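You operate a simulated robot arm through the tools that you are given. There is no shell and no other tool. Be economical: measure what you need, move in short steps, check, and stop when the job is done.

The job below is to be done with a simulated robot arm. You get a single attempt, and the scene is never put back.

## Task
Switch the tester off, take the lamp out onto the deck, dial to FUSE, shut the two open lids.
Fine: off before the lamp comes out. Set down upright: amber lamp.

It is judged by the outcome, as a careful person would: the job done as asked, and still so three seconds after it is handed in. It fails if anything else is knocked over, pushed out of place, dropped, spilled or broken. Lids that push on must go on centred and level and be pressed home; caps that screw on are set level and turned clockwise until they are tight.

## Robot
A 7-joint arm with a two-finger parallel gripper on a trunk, on a base that drives. Base frame: it is fixed to the floor where the robot stands at the start and does not move with it; the origin is under the middle of the robot, x ahead of it, y to its left, z up; the surface under the hand at the start is at about z = 0.92. Readings come in m, rad, newtons and seconds.
With the tool pointing down near the work surface it reaches from about 0.38 to 0.88 m from the robot's upright axis, wherever it stands. Its first joint turns from -2.897 to 2.897 rad. Places, roughly: amber lamp [-5.25, 2, 0.75]; deck of the sorting box [0.6, -0.1, 1]; left box lid [0.5, -0.1, 1]; power switch [0.5, 0, 1]; right box lid [0.5, -0.2, 1]; tester dial [0.5, 0.1, 1]. Payload 3.43 kg.
The TCP is the grasp point between the finger pads, 0.034 m short of the fingertips. In the tool frame z runs along the fingers and y along their closing line. The gripper opens to 0.128 m. The fingers are 0.024 m wide and 0.012 m thick; the gripper's body (0.048 by 0.13 m) begins 0.096 m behind the TCP.
Orientation is that of the tool frame in the base frame, as [roll, pitch, yaw] about the fixed x, y, z axes, in that order (R = Rz(yaw) Ry(pitch) Rx(roll)). With the fingers straight down and closing along the base's y, the tool's x points along the base's -x, its y along +y and its z along -z.

## Interface
- The arm moves only by the tool move_arm. Its argument "commands" is a list of rows, each a list of 3 entries, a list of its own where there are three numbers: the opening, from 0 (shut) to 1 (fully open), then the shift along the base's x, y, z in units of 50 mm (1.0 is 50 mm), then the turn, a rotation vector about the base's x, y, z in units of 6 degrees (1.0 is 6 degrees). In form: [[grip, [tx, ty, tz], [ax, ay, az]], ...]. A call has 1 to 10 rows; each row shifts and turns the commanded pose from where the row before left it. A call with a number of a shift or a turn outside -1 to 1 is refused whole. Rows are played at 5 a second. More than 0.05 m and 0.15 rad between two rows, or a gripper value outside its range, and nothing of the call is played. A pose out of reach is approached as far as the arm can. The call stops where the force on the tool passes 40 N (or 10 N more than at its start, if that is more) or the arm is blocked; 0.2 s more then pass. The fingers move at their own pace (about 0.153 m/s each) and stop on an object; they squeeze with about 28 N. The grip force told is the motor's: it shows also when the fingers shut on nothing. Time passes only in rows, and 0.2 s behind the last, so rows that do not move let the fingers close. The reply holds the time, the measured pose of the TCP, the force on the tool along the base axes, the opening and the grip force, in the units named above and with some noise, with the torque about the TCP (base axes, N m) and any sound that the robot's microphone picked up, and new pictures: "views" is both (left out), scene, wrist or none.
- Cameras (640 x 400 px; columns grow to the right, rows downward): "scene" is now at [0.183, -0.019, 1.5591]; the picture's right is [-0.24, -0.97, -0.00], its down [-0.69, 0.17, -0.70] and it looks along [0.68, -0.17, -0.71] (base axes); focal length 251 px, centre (320, 200). "wrist" rides on the gripper at [0.076, -0.011, -0.16] in the tool frame; the picture's right is [0.15, 0.99, 0.00], its down [-0.88, 0.13, -0.46] and it looks along [-0.45, 0.07, 0.89] (tool axes); focal length 234 px, centre (320, 200). There is no depth. A picture from a camera that has moved, and an enlarged one, comes with that camera's place and axes in the base frame and with its lens.
- roll_base(legs): drives the robot by 1 to 6 legs, each [ahead, turn to the left] in m and rad, along the robot's own axes; the way and the turn of a leg run together, so that a leg with both is an arc; at most 1.5 m and 3.142 rad a leg. The arm and the cameras ride along, it lands a little off, and it stops where it bumps. It gives what a move gives, and a new picture of the scene camera.
- turn_head(pan, tilt): turns the head with the scene camera to pan (to the left, within 2.304 rad either way) and tilt (down, from -0.506 to 1.204), counted from straight ahead of the robot. It gives what a move gives, and a new picture of the scene camera.
- close_up(camera, box): a new picture of the part [left, top, right, bottom] of that camera's present view, enlarged. No time passes.
- hand_in(): hands the job in; it is judged then, once.

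Work in short steps. Places have to be worked out from the pictures, the camera data and where the tool is seen: move nearer, look again, correct. Check each grasp and each placing, and mend what went wrong. You have 120 turns and 260 pictures in all, those below and enlarged ones among them. Open the gripper and draw the arm clear of the work before you hand the job in, unless the task says otherwise; then end with one line.

The tools are called after "Call:" as a command line: name --argument value ..., lists and objects as JSON in quotes. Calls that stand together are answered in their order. move_arm: Moves the arm, as the interface text tells. Its arguments: {"type":"object","properties":{"commands":{"type":"array"},"views":{"type":"string","enum":["both","scene","wrist","none"]}},"required":["commands"]} The other tools are called the same way: roll_base (legs) drives the base; turn_head (pan, tilt) turns the head that bears the scene camera; close_up (camera, box) takes an enlarged picture of a part of a camera's view; hand_in () hands the job in.

At the start:

```text
time_s: 0.0
eef_pos: [0.4653, 0.0732, 1.2905]
tool_rot: [3.141, -0.001, -3.137]
force: [0.2, -0.8, 0.0]
moment: [0.0, 0.0, 0.03]
grip_width: 0.1281
gripper_force: 0.0
robot x, y, heading: [0.0006, -0.001, 0.0]
head pan, tilt: [-0.243, 0.789]
```

scene: 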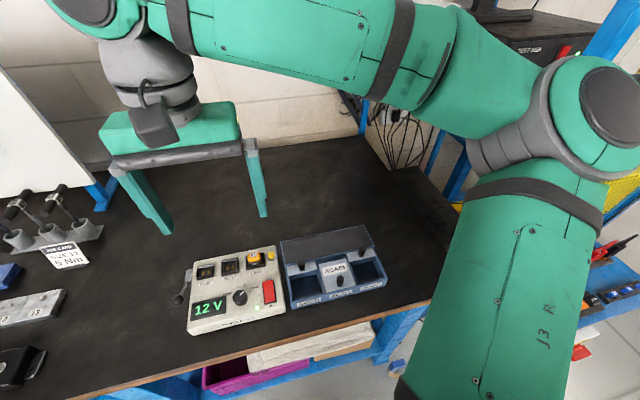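
wrist: 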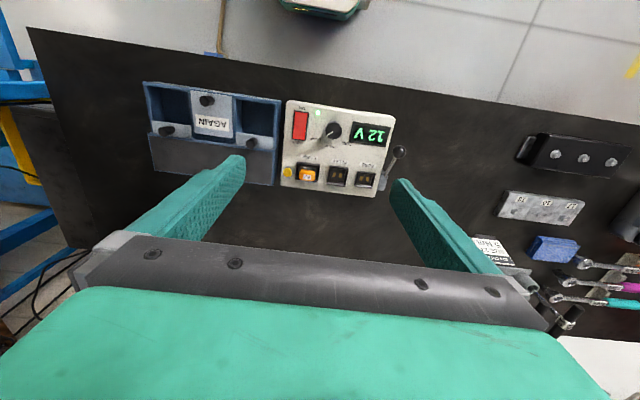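

The tester and sorting box stand on the bench ahead; I enlarge both views to see the details.

Call:
close_up --camera "scene" --box '[160, 220, 400, 350]'

Call:
close_up --camera "wrist" --box '[130, 70, 420, 210]'

```text
2.67 times, centred on (280, 285) of scene
camera zoom: at [0.183, -0.019, 1.5591], right [-0.24, -0.97, 0.0], down [-0.69, 0.17, -0.7], along [0.68, -0.17, -0.71], focal length 669 px, centre (427, -27)
```

zoom: 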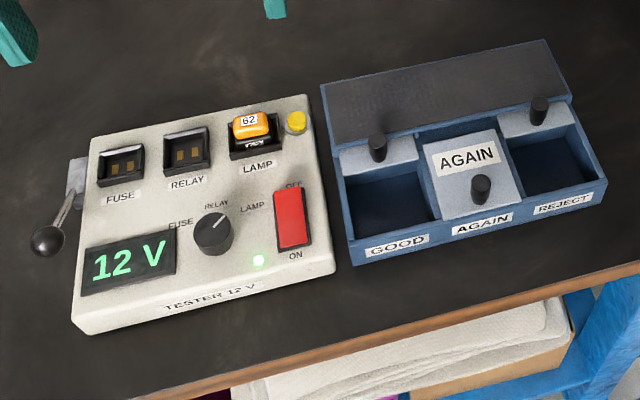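

```text
2.21 times, centred on (275, 140) of wrist
camera zoom: at [0.3907, 0.0621, 1.4499], right [-0.15, 0.99, 0.0], down [0.88, 0.13, 0.46], along [0.45, 0.07, -0.89], focal length 517 px, centre (419, 332)
```

zoom: 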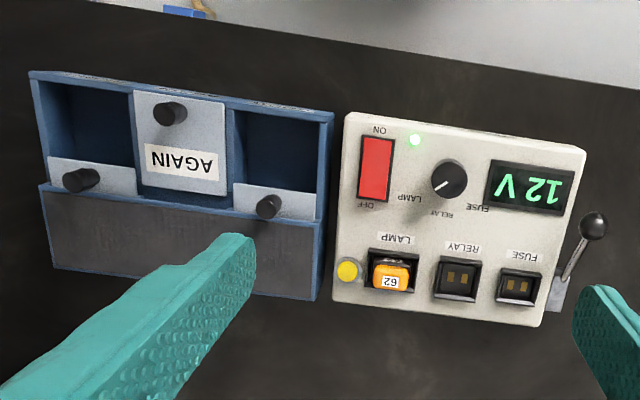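

The lamp top triangulates to about (0.562, 0.062, 1.005), the red switch to about (0.475, 0.036, 0.97). I move the hand in closer to look again.

Call:
move_arm --commands '[[1, [0.4, -0.1, -0.8], [0, 0, 0]], [1, [0.3, -0.2, -1], [0, 0, 0]], [1, [0, 0, -1], [0, 0, 0]], [1, [0, 0, 0], [0, 0, 0]]]'

```text
refused: row 2 steps farther than a row can; nothing moved
```

The shift is limited to 50 mm in total per row, so I make smaller rows.

Call:
move_arm --commands '[[1, [0.4, -0.1, -0.7], [0, 0, 0]], [1, [0.3, -0.2, -0.8], [0, 0, 0]], [1, [0, 0, -0.9], [0, 0, 0]], [1, [0, 0, 0], [0, 0, 0]]]'

```text
time_s: 1.0
eef_pos: [0.5038, 0.0596, 1.1721]
tool_rot: [3.141, 0.0, -3.139]
force: [-0.6, -0.5, 0.6]
moment: [0.02, 0.01, 0.01]
grip_width: 0.1278
gripper_force: 0.1
robot x, y, heading: [0.001, -0.002, 0.006]
head pan, tilt: [-0.243, 0.789]
camera scene: at [0.183, -0.0189, 1.5591], right [-0.24, -0.97, 0.0], down [-0.69, 0.17, -0.7], along [0.68, -0.17, -0.71], focal length 251 px, centre (320, 200)
camera wrist: at [0.4273, 0.0476, 1.3314], right [-0.15, 0.99, 0.0], down [0.88, 0.13, 0.46], along [0.45, 0.07, -0.89], focal length 234 px, centre (320, 200)
```

scene: 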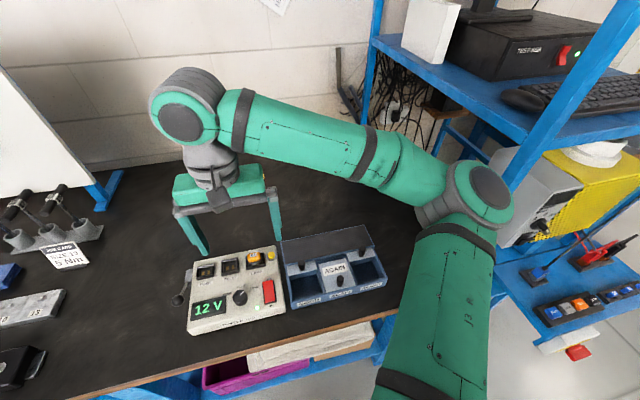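
wrist: 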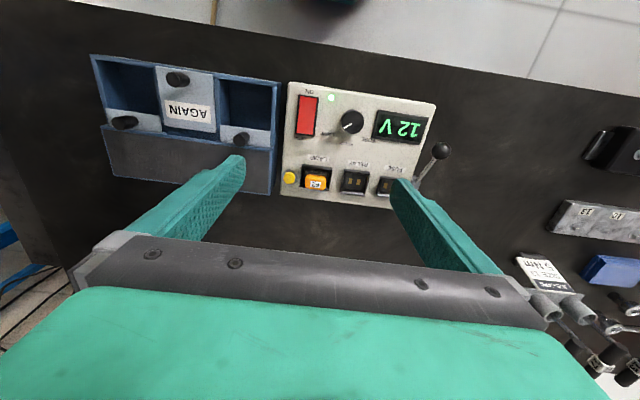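

The arm is nearer now; I enlarge the wrist view to measure the tester and box.

Call:
close_up --camera "wrist" --box '[270, 70, 460, 210]'

Call:
close_up --camera "wrist" --box '[80, 50, 290, 200]'

Call:
close_up --camera "scene" --box '[175, 235, 295, 340]'

```text
2.86 times, centred on (365, 140) of wrist
camera zoom: at [0.4273, 0.0476, 1.3314], right [-0.15, 0.99, 0.0], down [0.88, 0.13, 0.46], along [0.45, 0.07, -0.89], focal length 669 px, centre (191, 371)
```

zoom: 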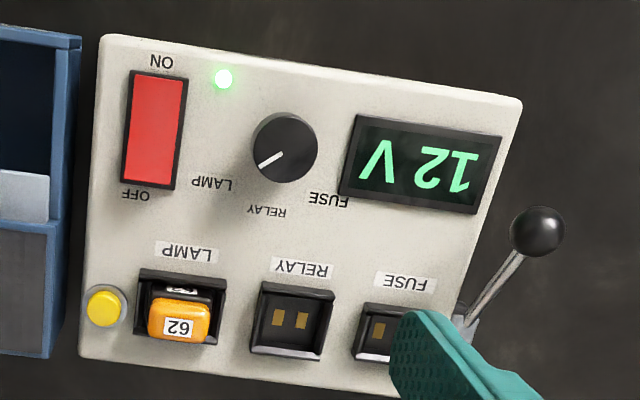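

```text
2.67 times, centred on (185, 125) of wrist
camera zoom: at [0.4273, 0.0476, 1.3314], right [-0.15, 0.99, 0.0], down [0.88, 0.13, 0.46], along [0.45, 0.07, -0.89], focal length 624 px, centre (680, 400)
```

zoom: 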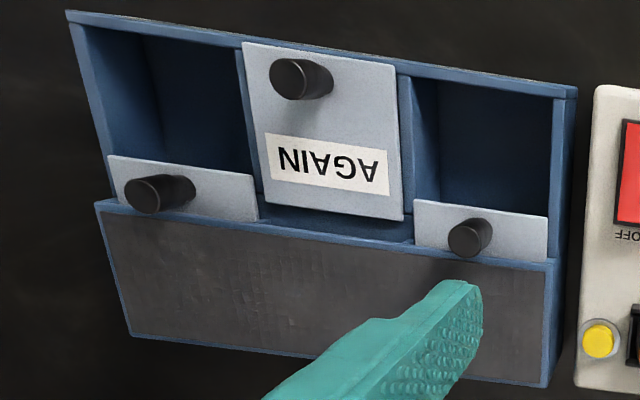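

```text
3.81 times, centred on (235, 288) of scene
camera zoom: at [0.183, -0.0189, 1.5591], right [-0.24, -0.97, 0.0], down [-0.69, 0.17, -0.7], along [0.68, -0.17, -0.71], focal length 956 px, centre (644, -133)
```

zoom: 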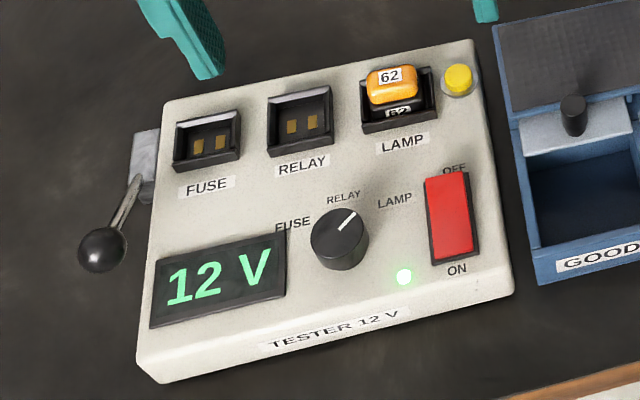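

I place the switch's OFF (far) end at about (0.497, 0.037, 0.975), the dial at (0.472, 0.099), the lamp at (0.565, 0.062, top 0.998). With the gripper shut and tilted 24° so its far corner is lowest, I go above the OFF end.

Call:
move_arm --commands '[[0, [-0.06, -0.22, -0.3], [0, 1, 0]], [0, [-0.06, -0.23, -0.5], [0, 1, 0]], [0, [0, 0, -0.7], [0, 1, 0]], [0, [0, 0, -0.7], [0, 1, 0]], [0, [0, 0, -0.3], [0, 0, 0]], [0, [0, 0, 0], [0, 0, 0]]]'

Call:
close_up --camera "scene" --box '[175, 220, 315, 330]'

```text
time_s: 2.4
eef_pos: [0.4947, 0.037, 1.0448]
tool_rot: [3.138, -0.42, -3.137]
force: [0.8, -0.6, 0.2]
moment: [-0.03, 0.0, 0.02]
grip_width: 0.0
gripper_force: 27.8
robot x, y, heading: [-0.0022, -0.0006, 0.002]
head pan, tilt: [-0.243, 0.789]
camera scene: at [0.183, -0.019, 1.5591], right [-0.24, -0.97, 0.0], down [-0.69, 0.17, -0.7], along [0.68, -0.17, -0.71], focal length 251 px, centre (320, 200)
camera wrist: at [0.4913, 0.0252, 1.2209], right [-0.14, 0.99, 0.06], down [0.99, 0.13, 0.06], along [0.05, 0.07, -1.0], focal length 234 px, centre (320, 200)
```

scene: 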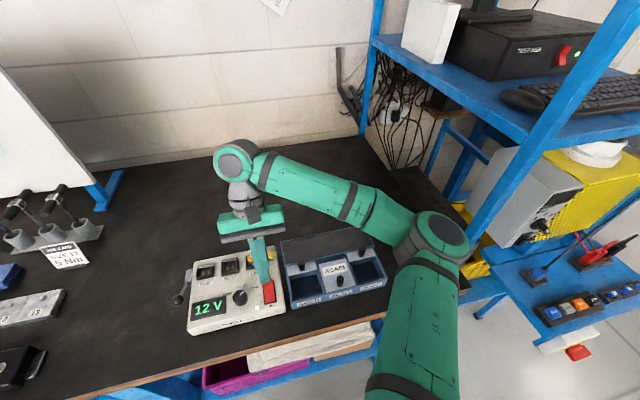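
wrist: 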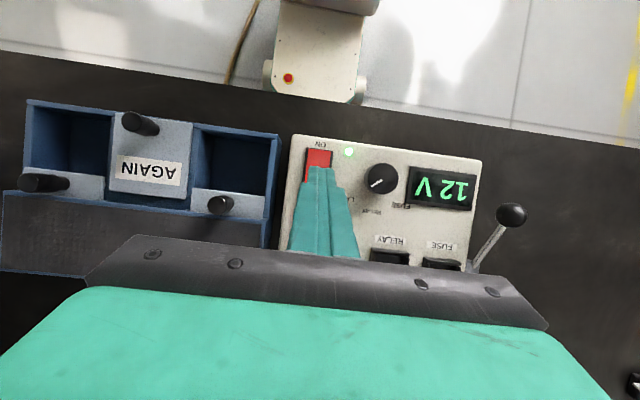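

```text
3.64 times, centred on (245, 275) of scene
camera zoom: at [0.183, -0.019, 1.5591], right [-0.24, -0.97, 0.0], down [-0.69, 0.17, -0.7], along [0.68, -0.17, -0.71], focal length 912 px, centre (593, -73)
```

zoom: 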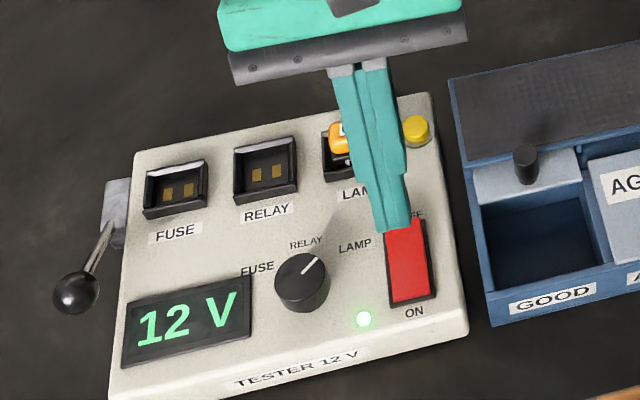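

The tip hovers about 30 mm over the rocker, ~3 mm left of centre. I shift right and lower in small steps.

Call:
move_arm --commands '[[0, [0.04, -0.06, -0.3], [0, 0, 0]], [0, [0, 0, -0.2], [0, 0, 0]], [0, [0, 0, -0.1], [0, 0, 0]], [0, [0, 0, -0.1], [0, 0, 0]]]'

Call:
close_up --camera "scene" --box '[175, 220, 315, 330]'

```text
time_s: 3.4
eef_pos: [0.4979, 0.0332, 1.0105]
tool_rot: [3.141, -0.418, -3.139]
force: [0.5, -0.1, -0.7]
moment: [0.04, -0.04, 0.04]
grip_width: 0.0
gripper_force: 28.1
robot x, y, heading: [-0.0012, -0.0049, -0.004]
head pan, tilt: [-0.243, 0.789]
camera scene: at [0.183, -0.019, 1.5591], right [-0.24, -0.97, 0.0], down [-0.69, 0.17, -0.7], along [0.68, -0.17, -0.71], focal length 251 px, centre (320, 200)
camera wrist: at [0.4937, 0.0214, 1.1873], right [-0.14, 0.99, 0.06], down [0.99, 0.13, 0.06], along [0.05, 0.07, -1.0], focal length 234 px, centre (320, 200)
```

scene: 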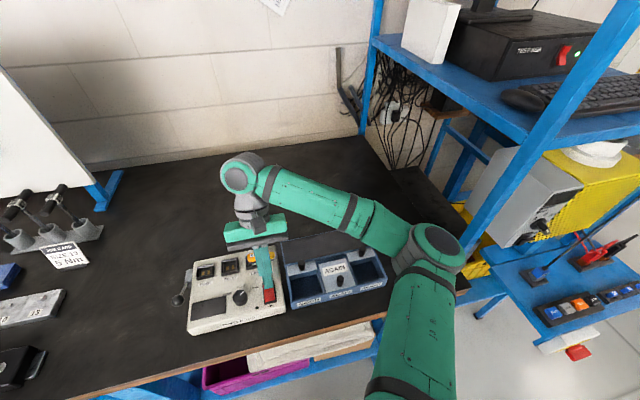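
wrist: 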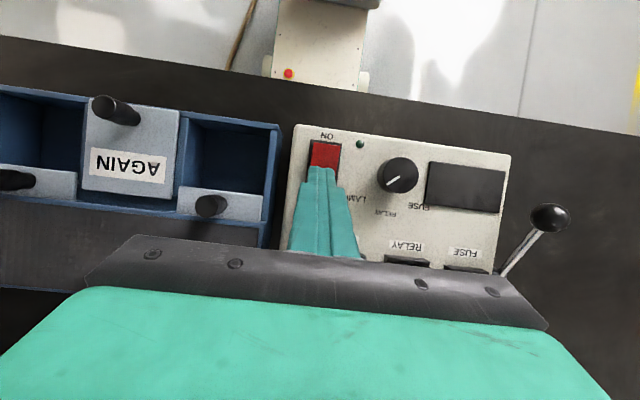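

```text
3.64 times, centred on (245, 275) of scene
camera zoom: at [0.183, -0.019, 1.5591], right [-0.24, -0.97, 0.0], down [-0.69, 0.17, -0.7], along [0.68, -0.17, -0.71], focal length 912 px, centre (593, -73)
```

zoom: 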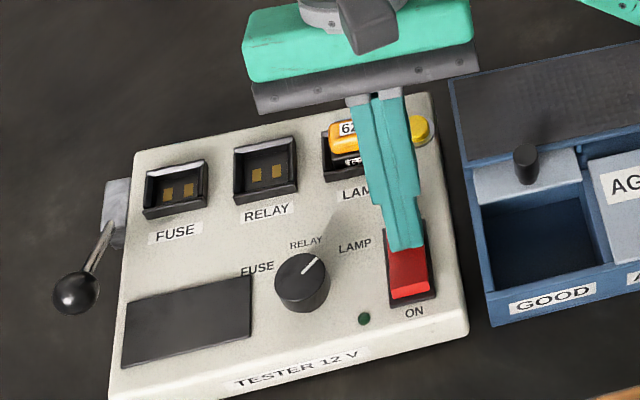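

The display is dark: the tester is off. I rise, straighten the hand and go above the lamp.

Call:
move_arm --commands '[[0, [0, 0, 0.8], [0, 0, 0]], [0, [0, 0, 0.8], [0, -1, 0]], [0.5, [0.45, 0.2, 0], [0, -1, 0]], [0.5, [0.45, 0.2, 0], [0, -1, 0]], [0.5, [0.45, 0.18, 0], [0, -1, 0]], [0.5, [0, 0, 0], [0, 0, 0]]]'

Call:
close_up --camera "wrist" --box '[230, 100, 410, 220]'

Call:
close_up --camera "scene" --box '[175, 220, 315, 330]'

```text
time_s: 4.8
eef_pos: [0.5635, 0.062, 1.0901]
tool_rot: [-3.142, 0.002, -3.139]
force: [-0.4, 0.1, -0.8]
moment: [0.02, -0.03, 0.01]
grip_width: 0.0642
gripper_force: 0.0
robot x, y, heading: [-0.0021, -0.0006, 0.005]
head pan, tilt: [-0.243, 0.789]
camera scene: at [0.183, -0.019, 1.5591], right [-0.24, -0.97, 0.0], down [-0.69, 0.17, -0.7], along [0.68, -0.17, -0.71], focal length 251 px, centre (320, 200)
camera wrist: at [0.4885, 0.0506, 1.2492], right [-0.15, 0.99, 0.0], down [0.88, 0.13, 0.46], along [0.45, 0.07, -0.89], focal length 234 px, centre (320, 200)
```

scene: 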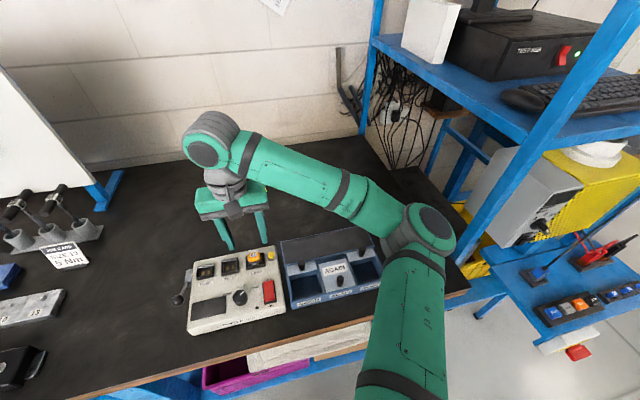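
wrist: 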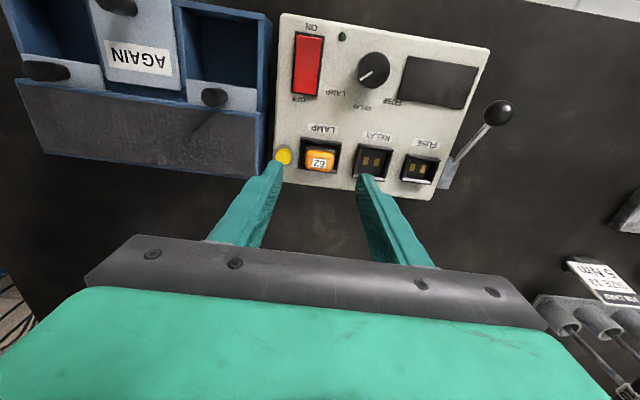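

```text
3.33 times, centred on (320, 160) of wrist
camera zoom: at [0.4885, 0.0506, 1.2492], right [-0.15, 0.99, 0.0], down [0.88, 0.13, 0.46], along [0.45, 0.07, -0.89], focal length 781 px, centre (320, 333)
```

zoom: 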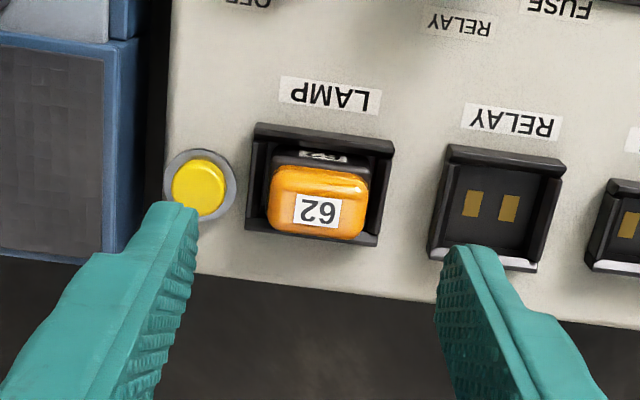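

```text
3.64 times, centred on (245, 275) of scene
camera zoom: at [0.183, -0.019, 1.5591], right [-0.24, -0.97, 0.0], down [-0.69, 0.17, -0.7], along [0.68, -0.17, -0.71], focal length 912 px, centre (593, -73)
```

zoom: 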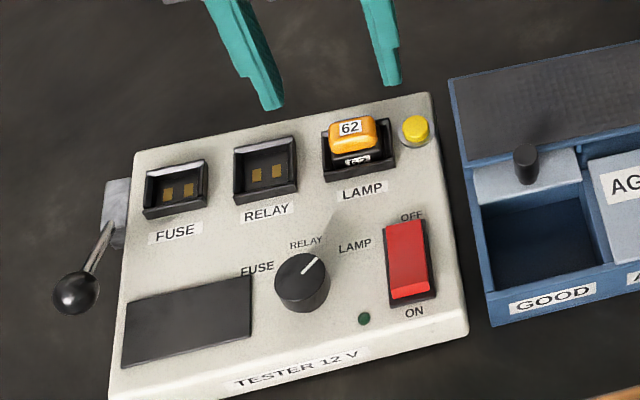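

The lamp top sits at (0.5655, 0.0617, 1.000), button top at about 0.981. I lower with fingertips staying at about 0.987, just beside the amber cap, then look.

Call:
move_arm --commands '[[0.36, [0.04, 0, -0.4], [0, 0, 0]], [0.36, [0, 0, -0.4], [0, 0, 0]], [0.36, [0, 0, -0.3], [0, 0, 0]], [0.36, [0, 0, -0.2], [0, 0, 0]], [0.36, [0, 0, -0.06], [0, 0, 0]]]'

Call:
close_up --camera "scene" --box '[195, 215, 305, 295]'

Call:
close_up --camera "wrist" --box '[230, 100, 410, 220]'

```text
time_s: 6.0
eef_pos: [0.5659, 0.0612, 1.0226]
tool_rot: [-3.14, 0.0, -3.137]
force: [0.8, 0.2, 0.4]
moment: [-0.04, -0.01, -0.01]
grip_width: 0.0461
gripper_force: 0.1
robot x, y, heading: [0.0021, 0.0015, 0.0]
head pan, tilt: [-0.243, 0.789]
camera scene: at [0.183, -0.019, 1.5591], right [-0.24, -0.97, 0.0], down [-0.69, 0.17, -0.7], along [0.68, -0.17, -0.71], focal length 251 px, centre (320, 200)
camera wrist: at [0.491, 0.0496, 1.1814], right [-0.15, 0.99, 0.0], down [0.88, 0.13, 0.46], along [0.45, 0.07, -0.89], focal length 234 px, centre (320, 200)
```

scene: 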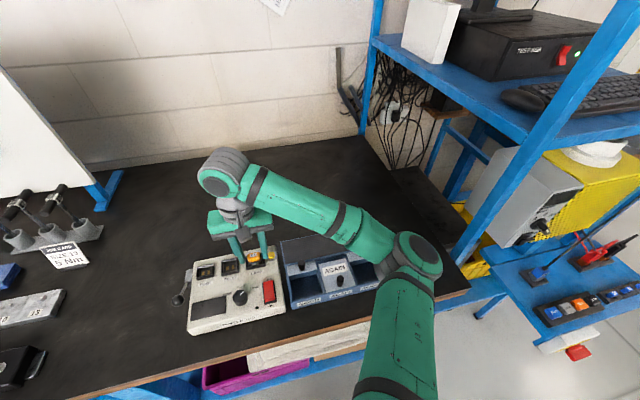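
wrist: 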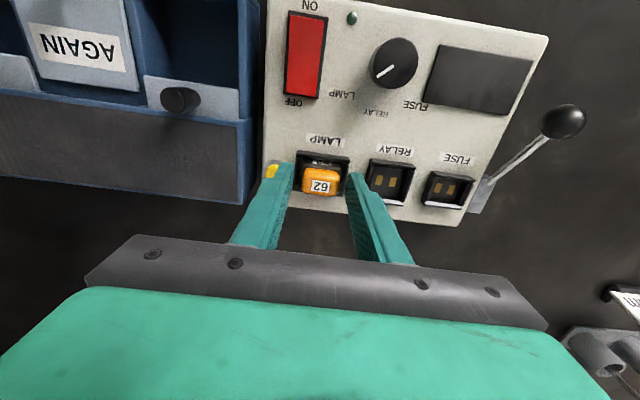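

```text
5.00 times, centred on (250, 255) of scene
camera zoom: at [0.183, -0.019, 1.5591], right [-0.24, -0.97, 0.0], down [-0.69, 0.17, -0.7], along [0.68, -0.17, -0.71], focal length 1254 px, centre (670, -75)
```

zoom: 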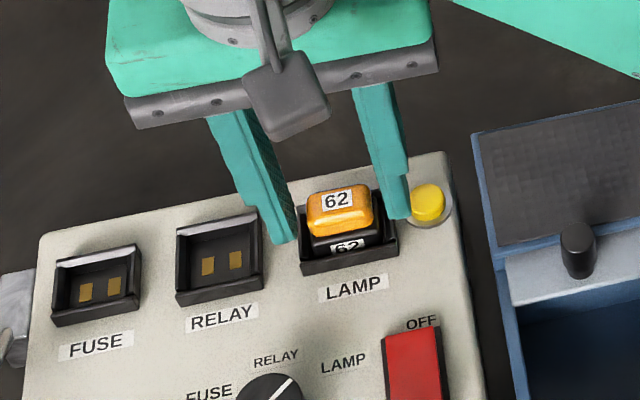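

```text
3.33 times, centred on (320, 160) of wrist
camera zoom: at [0.491, 0.0496, 1.1814], right [-0.15, 0.99, 0.0], down [0.88, 0.13, 0.46], along [0.45, 0.07, -0.89], focal length 781 px, centre (320, 333)
```

zoom: 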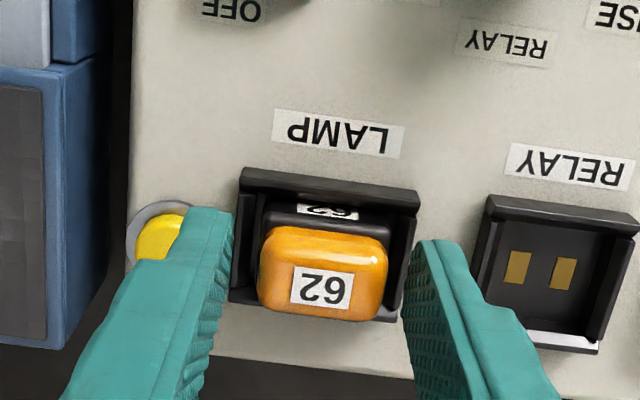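

The fingers straddle the cap symmetrically without touching anything. I shut them on it.

Call:
move_arm --commands '[[0.15, [0, 0, 0], [0, 0, 0]], [0.15, [0, 0, 0], [0, 0, 0]], [0.15, [0, 0, 0.1], [0, 0, 0]], [0.15, [0, 0, 0.1], [0, 0, 0]]]'

Call:
close_up --camera "scene" --box '[195, 215, 305, 295]'

```text
time_s: 7.0
eef_pos: [0.5655, 0.0616, 1.0325]
tool_rot: [-3.141, 0.0, -3.14]
force: [0.4, 2.1, -0.7]
moment: [0.04, 0.02, 0.0]
grip_width: 0.0344
gripper_force: 28.0
robot x, y, heading: [-0.0009, -0.0016, 0.003]
head pan, tilt: [-0.243, 0.789]
camera scene: at [0.183, -0.0189, 1.5591], right [-0.24, -0.97, 0.0], down [-0.69, 0.17, -0.7], along [0.68, -0.17, -0.71], focal length 251 px, centre (320, 200)
camera wrist: at [0.4907, 0.0505, 1.1916], right [-0.15, 0.99, 0.0], down [0.88, 0.13, 0.46], along [0.45, 0.07, -0.89], focal length 234 px, centre (320, 200)
```

scene: 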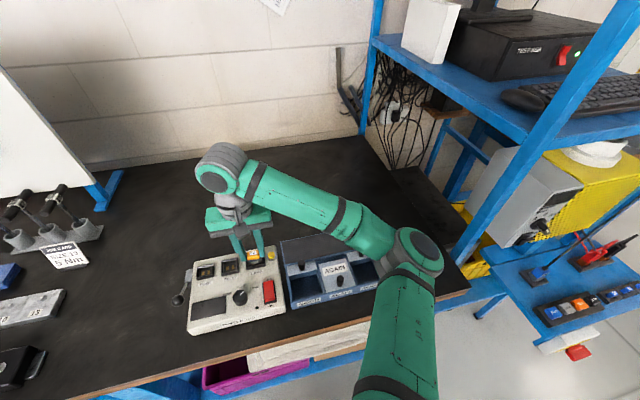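
wrist: 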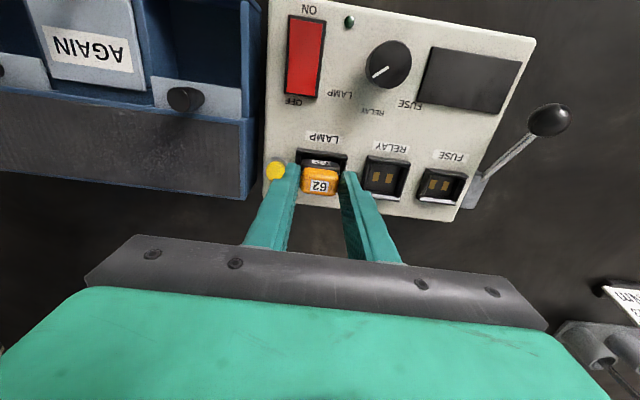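

```text
5.00 times, centred on (250, 255) of scene
camera zoom: at [0.183, -0.0189, 1.5591], right [-0.24, -0.97, 0.0], down [-0.69, 0.17, -0.7], along [0.68, -0.17, -0.71], focal length 1254 px, centre (670, -75)
```

zoom: 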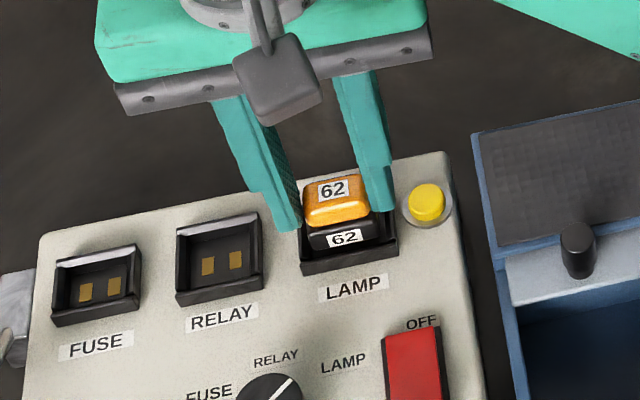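

The lamp rises freely in the grip. I lift it well clear and look at its whole length.

Call:
move_arm --commands '[[0.15, [0, 0, 0.4], [0, 0, 0]], [0.15, [0, 0, 0.6], [0, 0, 0]], [0.15, [0, 0, 0.7], [0, 0, 0]], [0.15, [0.05, -0.4, 0.2], [0, 0, 0]], [0.15, [0, -0.6, 0], [0, 0, 0]], [0.15, [0, -0.8, 0], [0, 0, 0]], [0.15, [0, -0.8, 0], [0, 0, 0]], [0.15, [0, -0.6, 0], [0, 0, 0]], [0.15, [0, 0, 0], [0, 0, 0]]]'

Call:
close_up --camera "scene" --box '[240, 200, 400, 320]'

Call:
close_up --camera "wrist" --box '[180, 80, 440, 240]'

```text
time_s: 9.0
eef_pos: [0.5669, -0.1007, 1.1264]
tool_rot: [3.141, 0.001, -3.138]
force: [-0.2, 0.5, 0.2]
moment: [0.01, 0.01, 0.01]
grip_width: 0.0344
gripper_force: 28.4
robot x, y, heading: [-0.0014, 0.0025, -0.0]
head pan, tilt: [-0.243, 0.789]
camera scene: at [0.183, -0.019, 1.5591], right [-0.24, -0.97, 0.0], down [-0.69, 0.17, -0.7], along [0.68, -0.17, -0.71], focal length 251 px, centre (320, 200)
camera wrist: at [0.492, -0.1117, 1.2845], right [-0.15, 0.99, 0.0], down [0.88, 0.13, 0.46], along [0.45, 0.07, -0.89], focal length 234 px, centre (320, 200)
```

scene: 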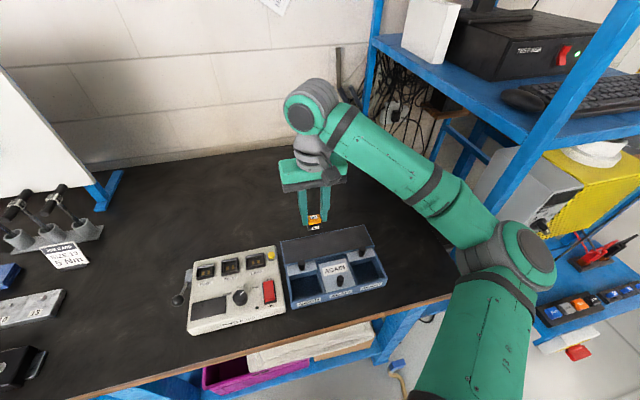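
wrist: 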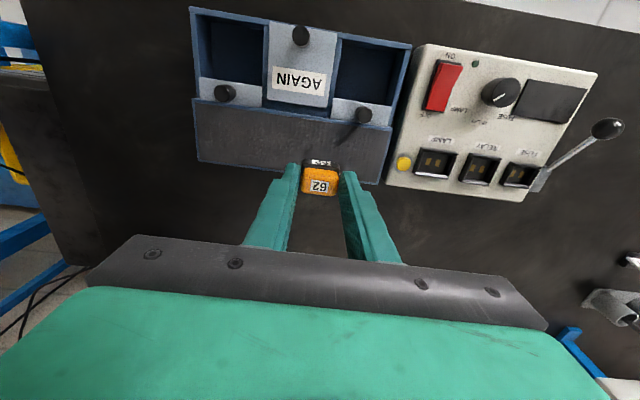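

```text
3.33 times, centred on (320, 260) of scene
camera zoom: at [0.183, -0.019, 1.5591], right [-0.24, -0.97, 0.0], down [-0.69, 0.17, -0.7], along [0.68, -0.17, -0.71], focal length 836 px, centre (320, 0)
```

zoom: 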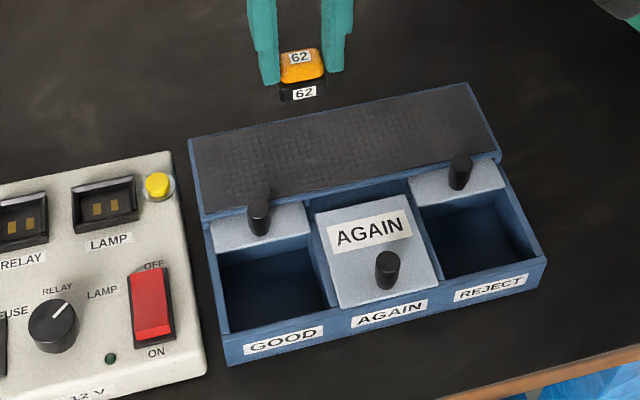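

```text
2.46 times, centred on (310, 160) of wrist
camera zoom: at [0.492, -0.1117, 1.2845], right [-0.15, 0.99, 0.0], down [0.88, 0.13, 0.46], along [0.45, 0.07, -0.89], focal length 576 px, centre (345, 298)
```

zoom: 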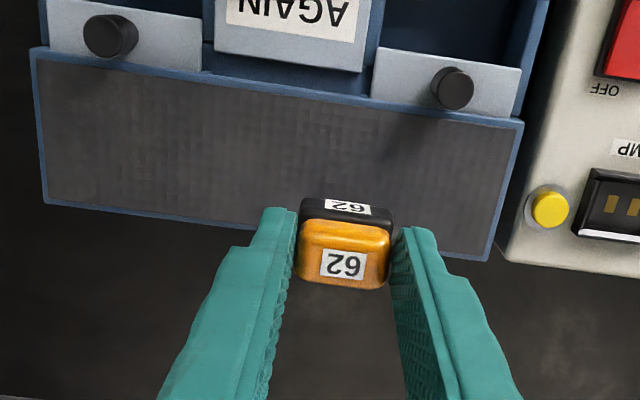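

The lamp is about 28 mm tall; the deck spans x 0.535–0.607, y −0.26…−0.01 at z≈0.978. I go over its middle and lower, first coarse, then in fine steps.

Call:
move_arm --commands '[[0.15, [0.1, -0.5, 0], [0, 0, 0]], [0.15, [0, 0, -0.6], [0, 0, 0]], [0.15, [0, 0, -0.6], [0, 0, 0]], [0.15, [0, 0, -0.5], [0, 0, 0]], [0.15, [0, 0, 0], [0, 0, 0]]]'

Call:
close_up --camera "scene" --box '[270, 210, 370, 280]'

```text
time_s: 10.2
eef_pos: [0.5728, -0.1241, 1.0415]
tool_rot: [3.141, 0.0, -3.137]
force: [0.1, -0.1, 0.4]
moment: [-0.02, -0.01, 0.0]
grip_width: 0.0347
gripper_force: 27.9
robot x, y, heading: [-0.0012, -0.002, -0.001]
head pan, tilt: [-0.243, 0.789]
camera scene: at [0.183, -0.019, 1.5591], right [-0.24, -0.97, 0.0], down [-0.69, 0.17, -0.7], along [0.68, -0.17, -0.71], focal length 251 px, centre (320, 200)
camera wrist: at [0.4974, -0.1351, 1.2004], right [-0.15, 0.99, 0.0], down [0.88, 0.13, 0.46], along [0.45, 0.07, -0.89], focal length 234 px, centre (320, 200)
```

scene: 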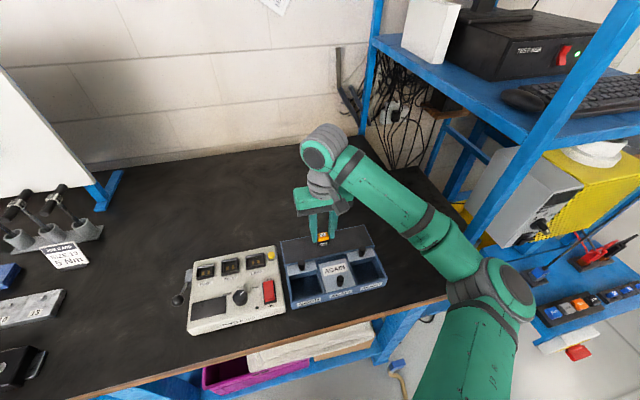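
wrist: 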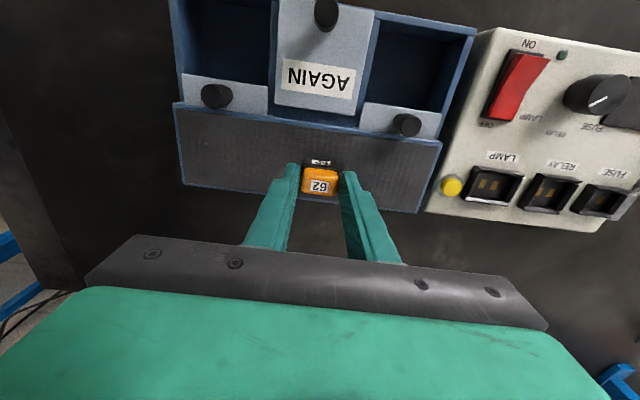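

```text
5.71 times, centred on (320, 245) of scene
camera zoom: at [0.183, -0.019, 1.5591], right [-0.24, -0.97, 0.0], down [-0.69, 0.17, -0.7], along [0.68, -0.17, -0.71], focal length 1433 px, centre (320, -57)
```

zoom: 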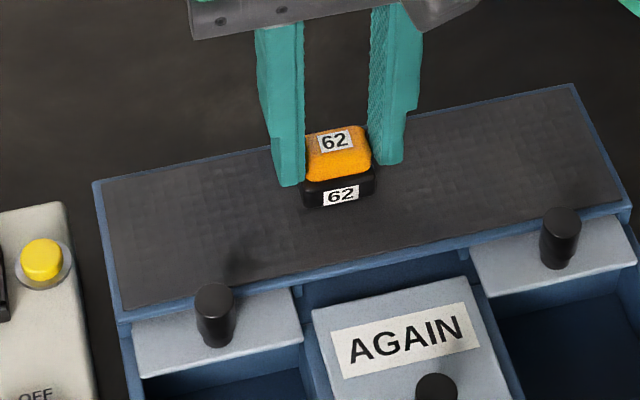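

The lamp hovers roughly 10–15 mm over the deck. I lower in 3 mm rows watching the force.

Call:
move_arm --commands '[[0.15, [0, 0, -0.06], [0, 0, 0]], [0.15, [0, 0, -0.06], [0, 0, 0]], [0.15, [0, 0, -0.06], [0, 0, 0]], [0.15, [0, 0, 0], [0, 0, 0]]]' --views "none"

Call:
close_up --camera "scene" --box '[270, 210, 370, 280]'

```text
time_s: 11.2
eef_pos: [0.5736, -0.1229, 1.0336]
tool_rot: [-3.141, 0.002, -3.14]
force: [-0.5, -1.7, 24.2]
moment: [-0.1, -0.12, -0.01]
grip_width: 0.0348
gripper_force: 27.9
robot x, y, heading: [0.0019, -0.0019, 0.002]
head pan, tilt: [-0.243, 0.789]
```

```text
5.71 times, centred on (320, 245) of scene
camera zoom: at [0.1825, -0.019, 1.5592], right [-0.24, -0.97, 0.0], down [-0.69, 0.17, -0.71], along [0.68, -0.17, -0.71], focal length 1433 px, centre (320, -57)
```

zoom: 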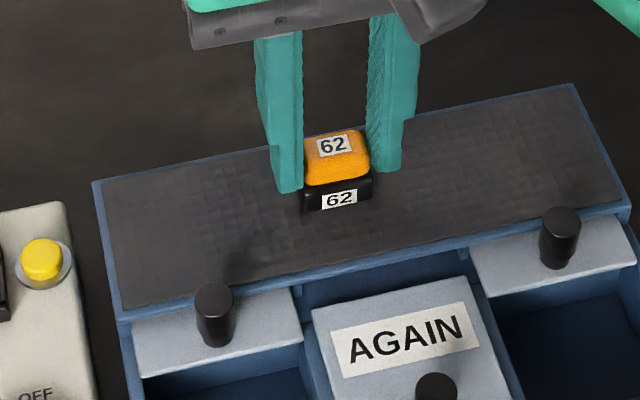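

The lamp has touched the deck (24 N down). I ease off 2 mm, open a little, then rise.

Call:
move_arm --commands '[[0.15, [0, 0, 0.03], [0, 0, 0]], [0.36, [0, 0, 0], [0, 0, 0]], [0.36, [0, 0, 0], [0, 0, 0]], [0.36, [0, 0, 0.4], [0, 0, 0]], [0.36, [0, 0, 0.6], [0, 0, 0]], [0.36, [0, 0, 0], [0, 0, 0]]]' --views "wrist"

Call:
close_up --camera "scene" --box '[270, 210, 400, 310]'

```text
time_s: 12.6
eef_pos: [0.5734, -0.1231, 1.0855]
tool_rot: [-3.141, 0.0, -3.137]
force: [0.7, -0.2, -0.1]
moment: [0.01, 0.0, 0.0]
grip_width: 0.0459
gripper_force: 0.0
robot x, y, heading: [0.0071, 0.0044, -0.005]
head pan, tilt: [-0.243, 0.789]
camera wrist: at [0.4983, -0.1344, 1.2447], right [-0.15, 0.99, 0.0], down [0.88, 0.13, 0.46], along [0.45, 0.07, -0.89], focal length 234 px, centre (320, 200)
```

wrist: 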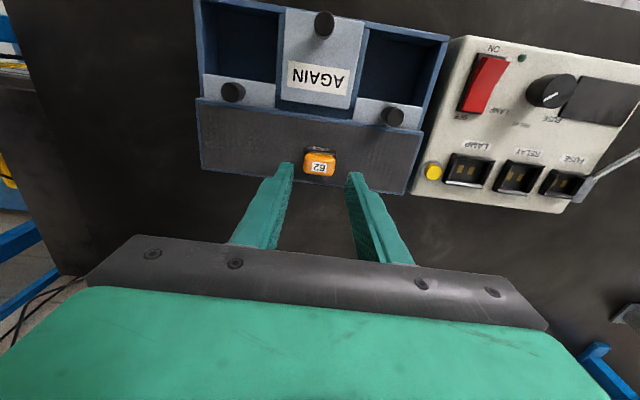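

```text
4.00 times, centred on (335, 260) of scene
camera zoom: at [0.183, -0.019, 1.5591], right [-0.24, -0.97, 0.0], down [-0.69, 0.17, -0.7], along [0.68, -0.17, -0.71], focal length 1003 px, centre (260, -40)
```

zoom: 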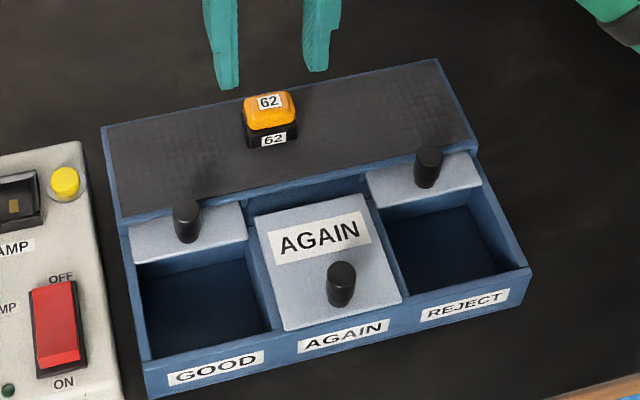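

The lamp stands upright on the deck. GOOD knob is at about (0.518, −0.054) and REJECT at (0.517, −0.216); the shut AGAIN knob is at x≈0.452. I go above the GOOD knob and look.

Call:
move_arm --commands '[[0.36, [-0.5, 0.4, 0], [0, 0, 0]], [0.36, [-0.6, 0.4, 0], [0, 0, 0]], [0.36, [0, 0.58, 0], [0, 0, 0]], [0.36, [0, 0, -0.3], [0, 0, 0]], [0.36, [0, 0, 0], [0, 0, 0]]]' --views "none"

Call:
close_up --camera "wrist" --box '[230, 80, 410, 220]'

Call:
close_up --camera "scene" --box '[270, 210, 400, 310]'

```text
time_s: 13.8
eef_pos: [0.5176, -0.0547, 1.0711]
tool_rot: [-3.14, -0.001, -3.138]
force: [0.0, -0.6, 0.2]
moment: [0.0, 0.0, 0.0]
grip_width: 0.0462
gripper_force: 0.1
robot x, y, heading: [0.0018, -0.0003, -0.0]
head pan, tilt: [-0.243, 0.789]
```

```text
2.86 times, centred on (320, 150) of wrist
camera zoom: at [0.4431, -0.066, 1.2301], right [-0.15, 0.99, 0.0], down [0.88, 0.13, 0.46], along [0.45, 0.07, -0.89], focal length 669 px, centre (320, 343)
```

zoom: 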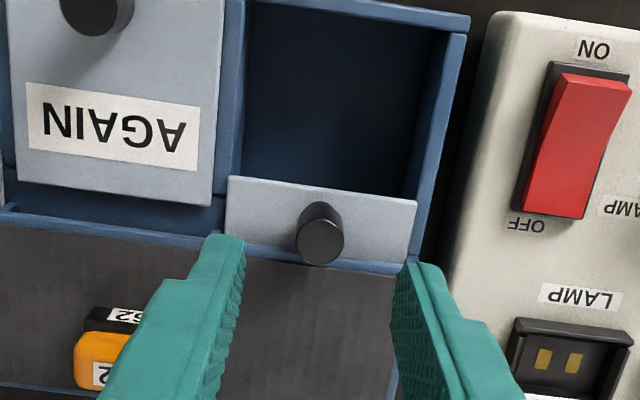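

```text
4.00 times, centred on (335, 260) of scene
camera zoom: at [0.183, -0.019, 1.5591], right [-0.24, -0.97, 0.0], down [-0.69, 0.17, -0.7], along [0.68, -0.17, -0.71], focal length 1003 px, centre (260, -40)
```

zoom: 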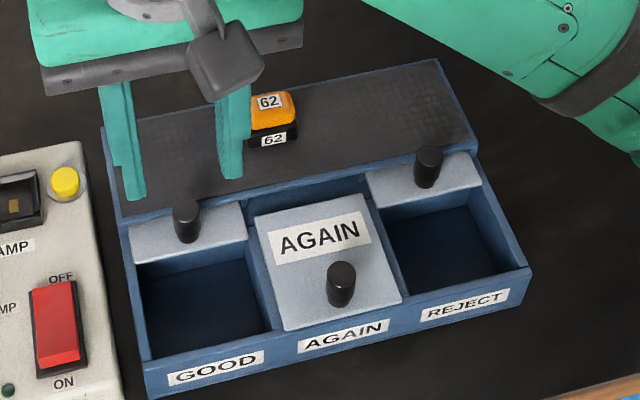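

The knob top is at (0.520, −0.054, 1.000), well centred. I lower to grip it and take hold.

Call:
move_arm --commands '[[0.36, [0.04, 0, -0.4], [0, 0, 0]], [0.36, [0, 0, -0.4], [0, 0, 0]], [0.36, [0, 0, -0.26], [0, 0, 0]], [0, [0, 0, 0], [0, 0, 0]], [0, [0, 0, 0], [0, 0, 0]]]' --views "none"

Call:
close_up --camera "scene" --box '[270, 210, 400, 310]'

```text
time_s: 15.0
eef_pos: [0.5215, -0.0538, 1.0186]
tool_rot: [3.141, 0.001, -3.139]
force: [-0.1, -2.8, -0.2]
moment: [-0.12, -0.29, -0.01]
grip_width: 0.0173
gripper_force: 28.0
robot x, y, heading: [-0.0001, -0.0003, -0.004]
head pan, tilt: [-0.243, 0.789]
```

```text
4.00 times, centred on (335, 260) of scene
camera zoom: at [0.183, -0.0191, 1.5591], right [-0.24, -0.97, 0.0], down [-0.69, 0.17, -0.7], along [0.68, -0.17, -0.71], focal length 1003 px, centre (260, -40)
```

zoom: 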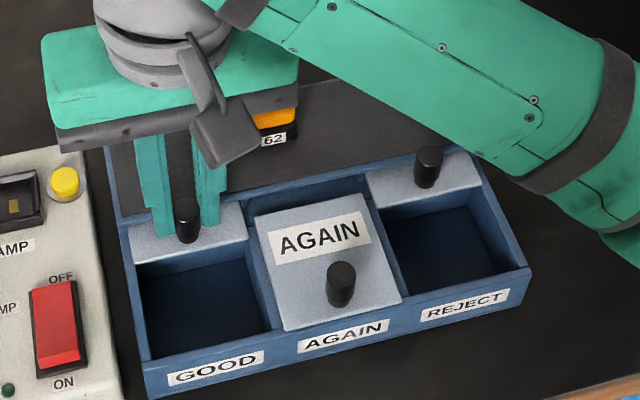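

The knob is gripped. I draw the lid about 55 mm towards the robot.

Call:
move_arm --commands '[[0, [-0.2, 0, 0], [0, 0, 0]], [0, [-0.3, 0, 0], [0, 0, 0]], [0, [-0.3, 0, 0], [0, 0, 0]], [0, [-0.3, 0, 0], [0, 0, 0]], [0, [0, 0, 0], [0, 0, 0]]]' --views "none"

Call:
close_up --camera "scene" --box '[270, 210, 400, 310]'

```text
time_s: 16.2
eef_pos: [0.4671, -0.0553, 1.0193]
tool_rot: [-3.14, 0.001, -3.138]
force: [0.4, -5.6, 23.2]
moment: [-0.23, 0.12, 0.05]
grip_width: 0.0169
gripper_force: 27.9
robot x, y, heading: [0.0019, 0.0012, -0.0]
head pan, tilt: [-0.243, 0.789]
```

```text
4.00 times, centred on (335, 260) of scene
camera zoom: at [0.1826, -0.0192, 1.5592], right [-0.24, -0.97, 0.0], down [-0.69, 0.17, -0.71], along [0.68, -0.17, -0.71], focal length 1003 px, centre (260, -40)
```

zoom: 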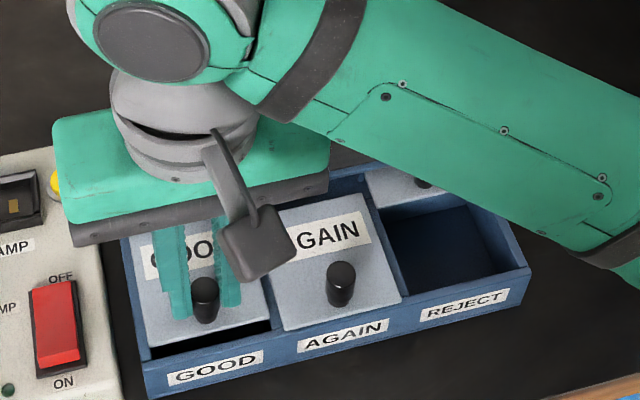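

The lid slides well; it shows some upward force, so I ease up 2 mm while drawing the remaining ~15 mm in small steps.

Call:
move_arm --commands '[[0, [0, 0, 0.04], [0, 0, 0]], [0, [-0.1, 0, 0], [0, 0, 0]], [0, [-0.1, 0, 0], [0, 0, 0]], [0, [-0.06, 0, 0], [0, 0, 0]], [0, [0, 0, 0], [0, 0, 0]]]' --views "none"

Call:
close_up --camera "scene" --box '[270, 210, 400, 310]'

```text
time_s: 17.4
eef_pos: [0.453, -0.0556, 1.0187]
tool_rot: [3.141, -0.001, -3.139]
force: [9.4, -7.3, -0.4]
moment: [-0.22, -0.62, -0.01]
grip_width: 0.0173
gripper_force: 27.9
robot x, y, heading: [0.0006, -0.0003, 0.002]
head pan, tilt: [-0.243, 0.789]
```

```text
4.00 times, centred on (335, 260) of scene
camera zoom: at [0.1836, -0.0193, 1.5591], right [-0.24, -0.97, 0.0], down [-0.69, 0.17, -0.7], along [0.68, -0.17, -0.71], focal length 1003 px, centre (260, -40)
```

zoom: 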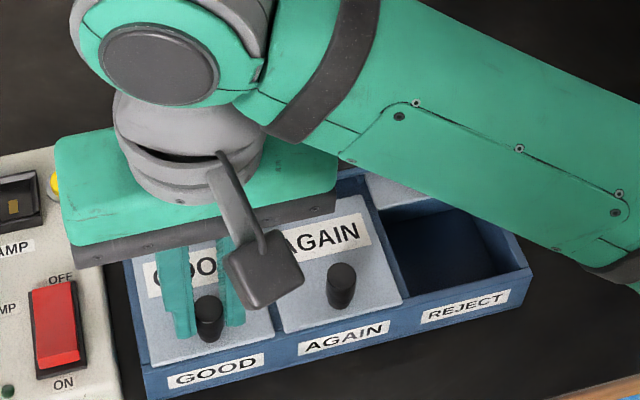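

The lid seems to meet its stop (9 N along x). I nudge 3 mm more to be sure, then release and rise.

Call:
move_arm --commands '[[0, [-0.06, 0, 0], [0, 0, 0]], [0, [0, 0, 0], [0, 0, 0]], [0, [0.06, 0, 0], [0, 0, 0]], [0.3, [0, 0, 0], [0, 0, 0]], [0.3, [0, 0, 0], [0, 0, 0]], [0.3, [0, 0, 0.5], [0, 0, 0]], [0.3, [0, 0, 0.6], [0, 0, 0]], [0.3, [0.4, -0.6, 0], [0, 0, 0]], [0.3, [0.5, -0.7, 0], [0, 0, 0]], [0.3, [0.4, -0.7, 0], [0, 0, 0]]]' --views "none"

Call:
move_arm --commands '[[0.3, [0, -0.6, 0], [0, 0, 0]], [0.3, [0, -0.6, 0], [0, 0, 0]], [0.3, [0, 0, 0], [0, 0, 0]]]' --views "wrist"

Call:
close_up --camera "wrist" --box '[230, 60, 430, 200]'

Call:
close_up --camera "scene" --box '[270, 210, 400, 310]'

```text
time_s: 19.6
eef_pos: [0.5171, -0.1555, 1.0754]
tool_rot: [-3.141, 0.0, -3.139]
force: [-1.5, 0.1, -0.1]
moment: [0.0, 0.02, -0.02]
grip_width: 0.0384
gripper_force: 0.1
robot x, y, heading: [-0.0015, 0.0018, 0.004]
head pan, tilt: [-0.243, 0.789]
```

```text
time_s: 20.4
eef_pos: [0.5166, -0.2159, 1.0758]
tool_rot: [3.142, 0.001, -3.138]
force: [-0.5, 0.5, -1.0]
moment: [0.01, 0.0, 0.03]
grip_width: 0.0381
gripper_force: 0.2
robot x, y, heading: [0.0019, 0.0019, 0.003]
head pan, tilt: [-0.243, 0.789]
camera wrist: at [0.4416, -0.2274, 1.2354], right [-0.15, 0.99, 0.0], down [0.88, 0.13, 0.46], along [0.45, 0.07, -0.89], focal length 234 px, centre (320, 200)
```

wrist: 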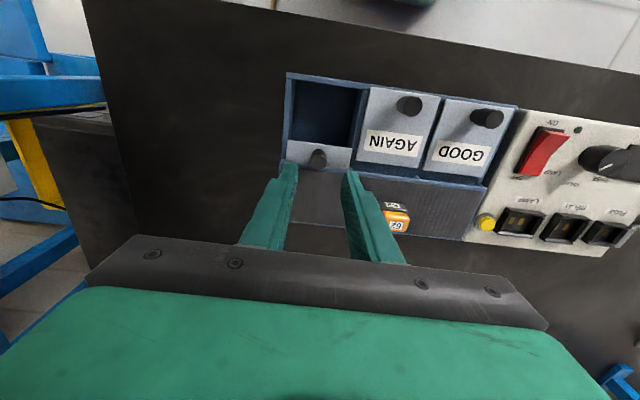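

```text
2.86 times, centred on (330, 130) of wrist
camera zoom: at [0.4416, -0.2274, 1.2354], right [-0.15, 0.99, 0.0], down [0.88, 0.13, 0.46], along [0.45, 0.07, -0.89], focal length 669 px, centre (291, 400)
```

zoom: 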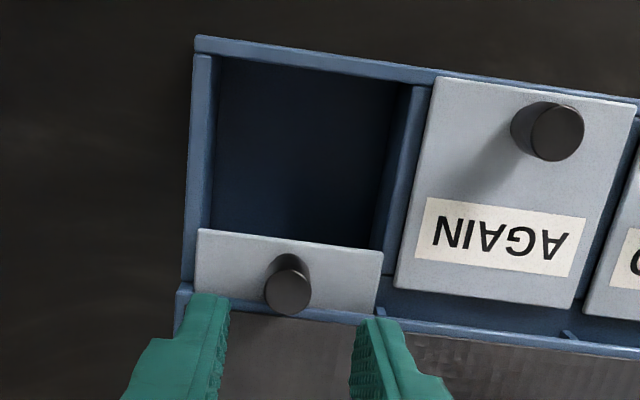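

```text
4.00 times, centred on (335, 260) of scene
camera zoom: at [0.183, -0.0191, 1.5591], right [-0.24, -0.97, 0.0], down [-0.69, 0.17, -0.7], along [0.68, -0.17, -0.71], focal length 1003 px, centre (260, -40)
```

zoom: 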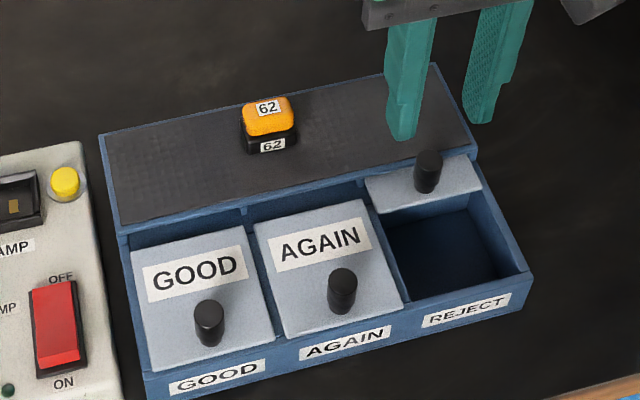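

GOOD is now shut like AGAIN (the box crept only a few mm from the last nudge, so I'll skip that nudge this time). The REJECT knob is at (0.518, −0.217); I lower and grip it.

Call:
move_arm --commands '[[0.3, [0.02, 0, -0.4], [0, 0, 0]], [0.3, [0, 0, -0.4], [0, 0, 0]], [0.3, [0, 0, -0.3], [0, 0, 0]], [0, [0, 0, 0], [0, 0, 0]], [0, [0, 0, 0], [0, 0, 0]], [0, [-0.2, 0, 0.02], [0, 0, 0]], [0, [-0.3, 0, 0], [0, 0, 0]], [0, [-0.3, 0, 0.02], [0, 0, 0]], [0, [-0.2, 0, 0], [0, 0, 0]], [0, [0, 0, 0], [0, 0, 0]]]' --views "none"

Call:
close_up --camera "scene" --box '[270, 210, 400, 310]'

Call:
close_up --camera "wrist" --box '[230, 60, 430, 200]'

```text
time_s: 22.6
eef_pos: [0.4679, -0.2142, 1.0205]
tool_rot: [3.139, 0.0, -3.136]
force: [1.4, 1.2, -0.6]
moment: [0.03, 0.54, 0.1]
grip_width: 0.017
gripper_force: 27.8
robot x, y, heading: [-0.001, 0.0028, -0.005]
head pan, tilt: [-0.243, 0.789]
```

```text
4.00 times, centred on (335, 260) of scene
camera zoom: at [0.1833, -0.0192, 1.5591], right [-0.24, -0.97, 0.0], down [-0.69, 0.17, -0.7], along [0.68, -0.17, -0.71], focal length 1003 px, centre (260, -40)
```

zoom: 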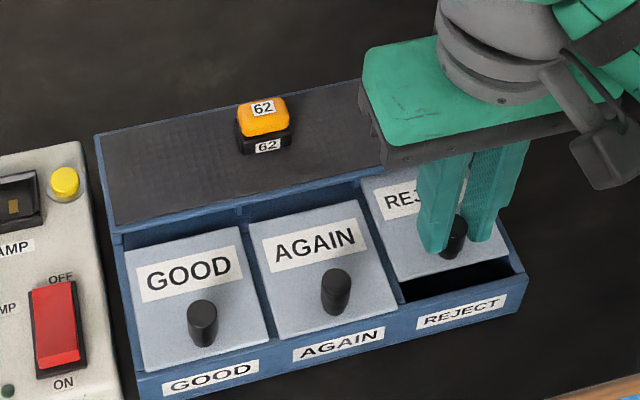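

```text
2.86 times, centred on (330, 130) of wrist
camera zoom: at [0.3933, -0.226, 1.1806], right [-0.15, 0.99, 0.0], down [0.88, 0.13, 0.46], along [0.45, 0.07, -0.89], focal length 669 px, centre (291, 400)
```

zoom: 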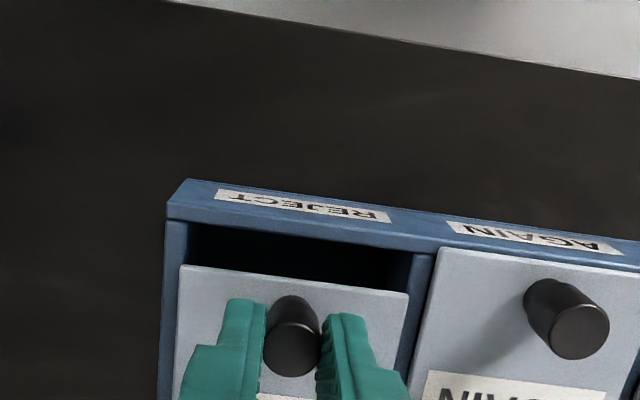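

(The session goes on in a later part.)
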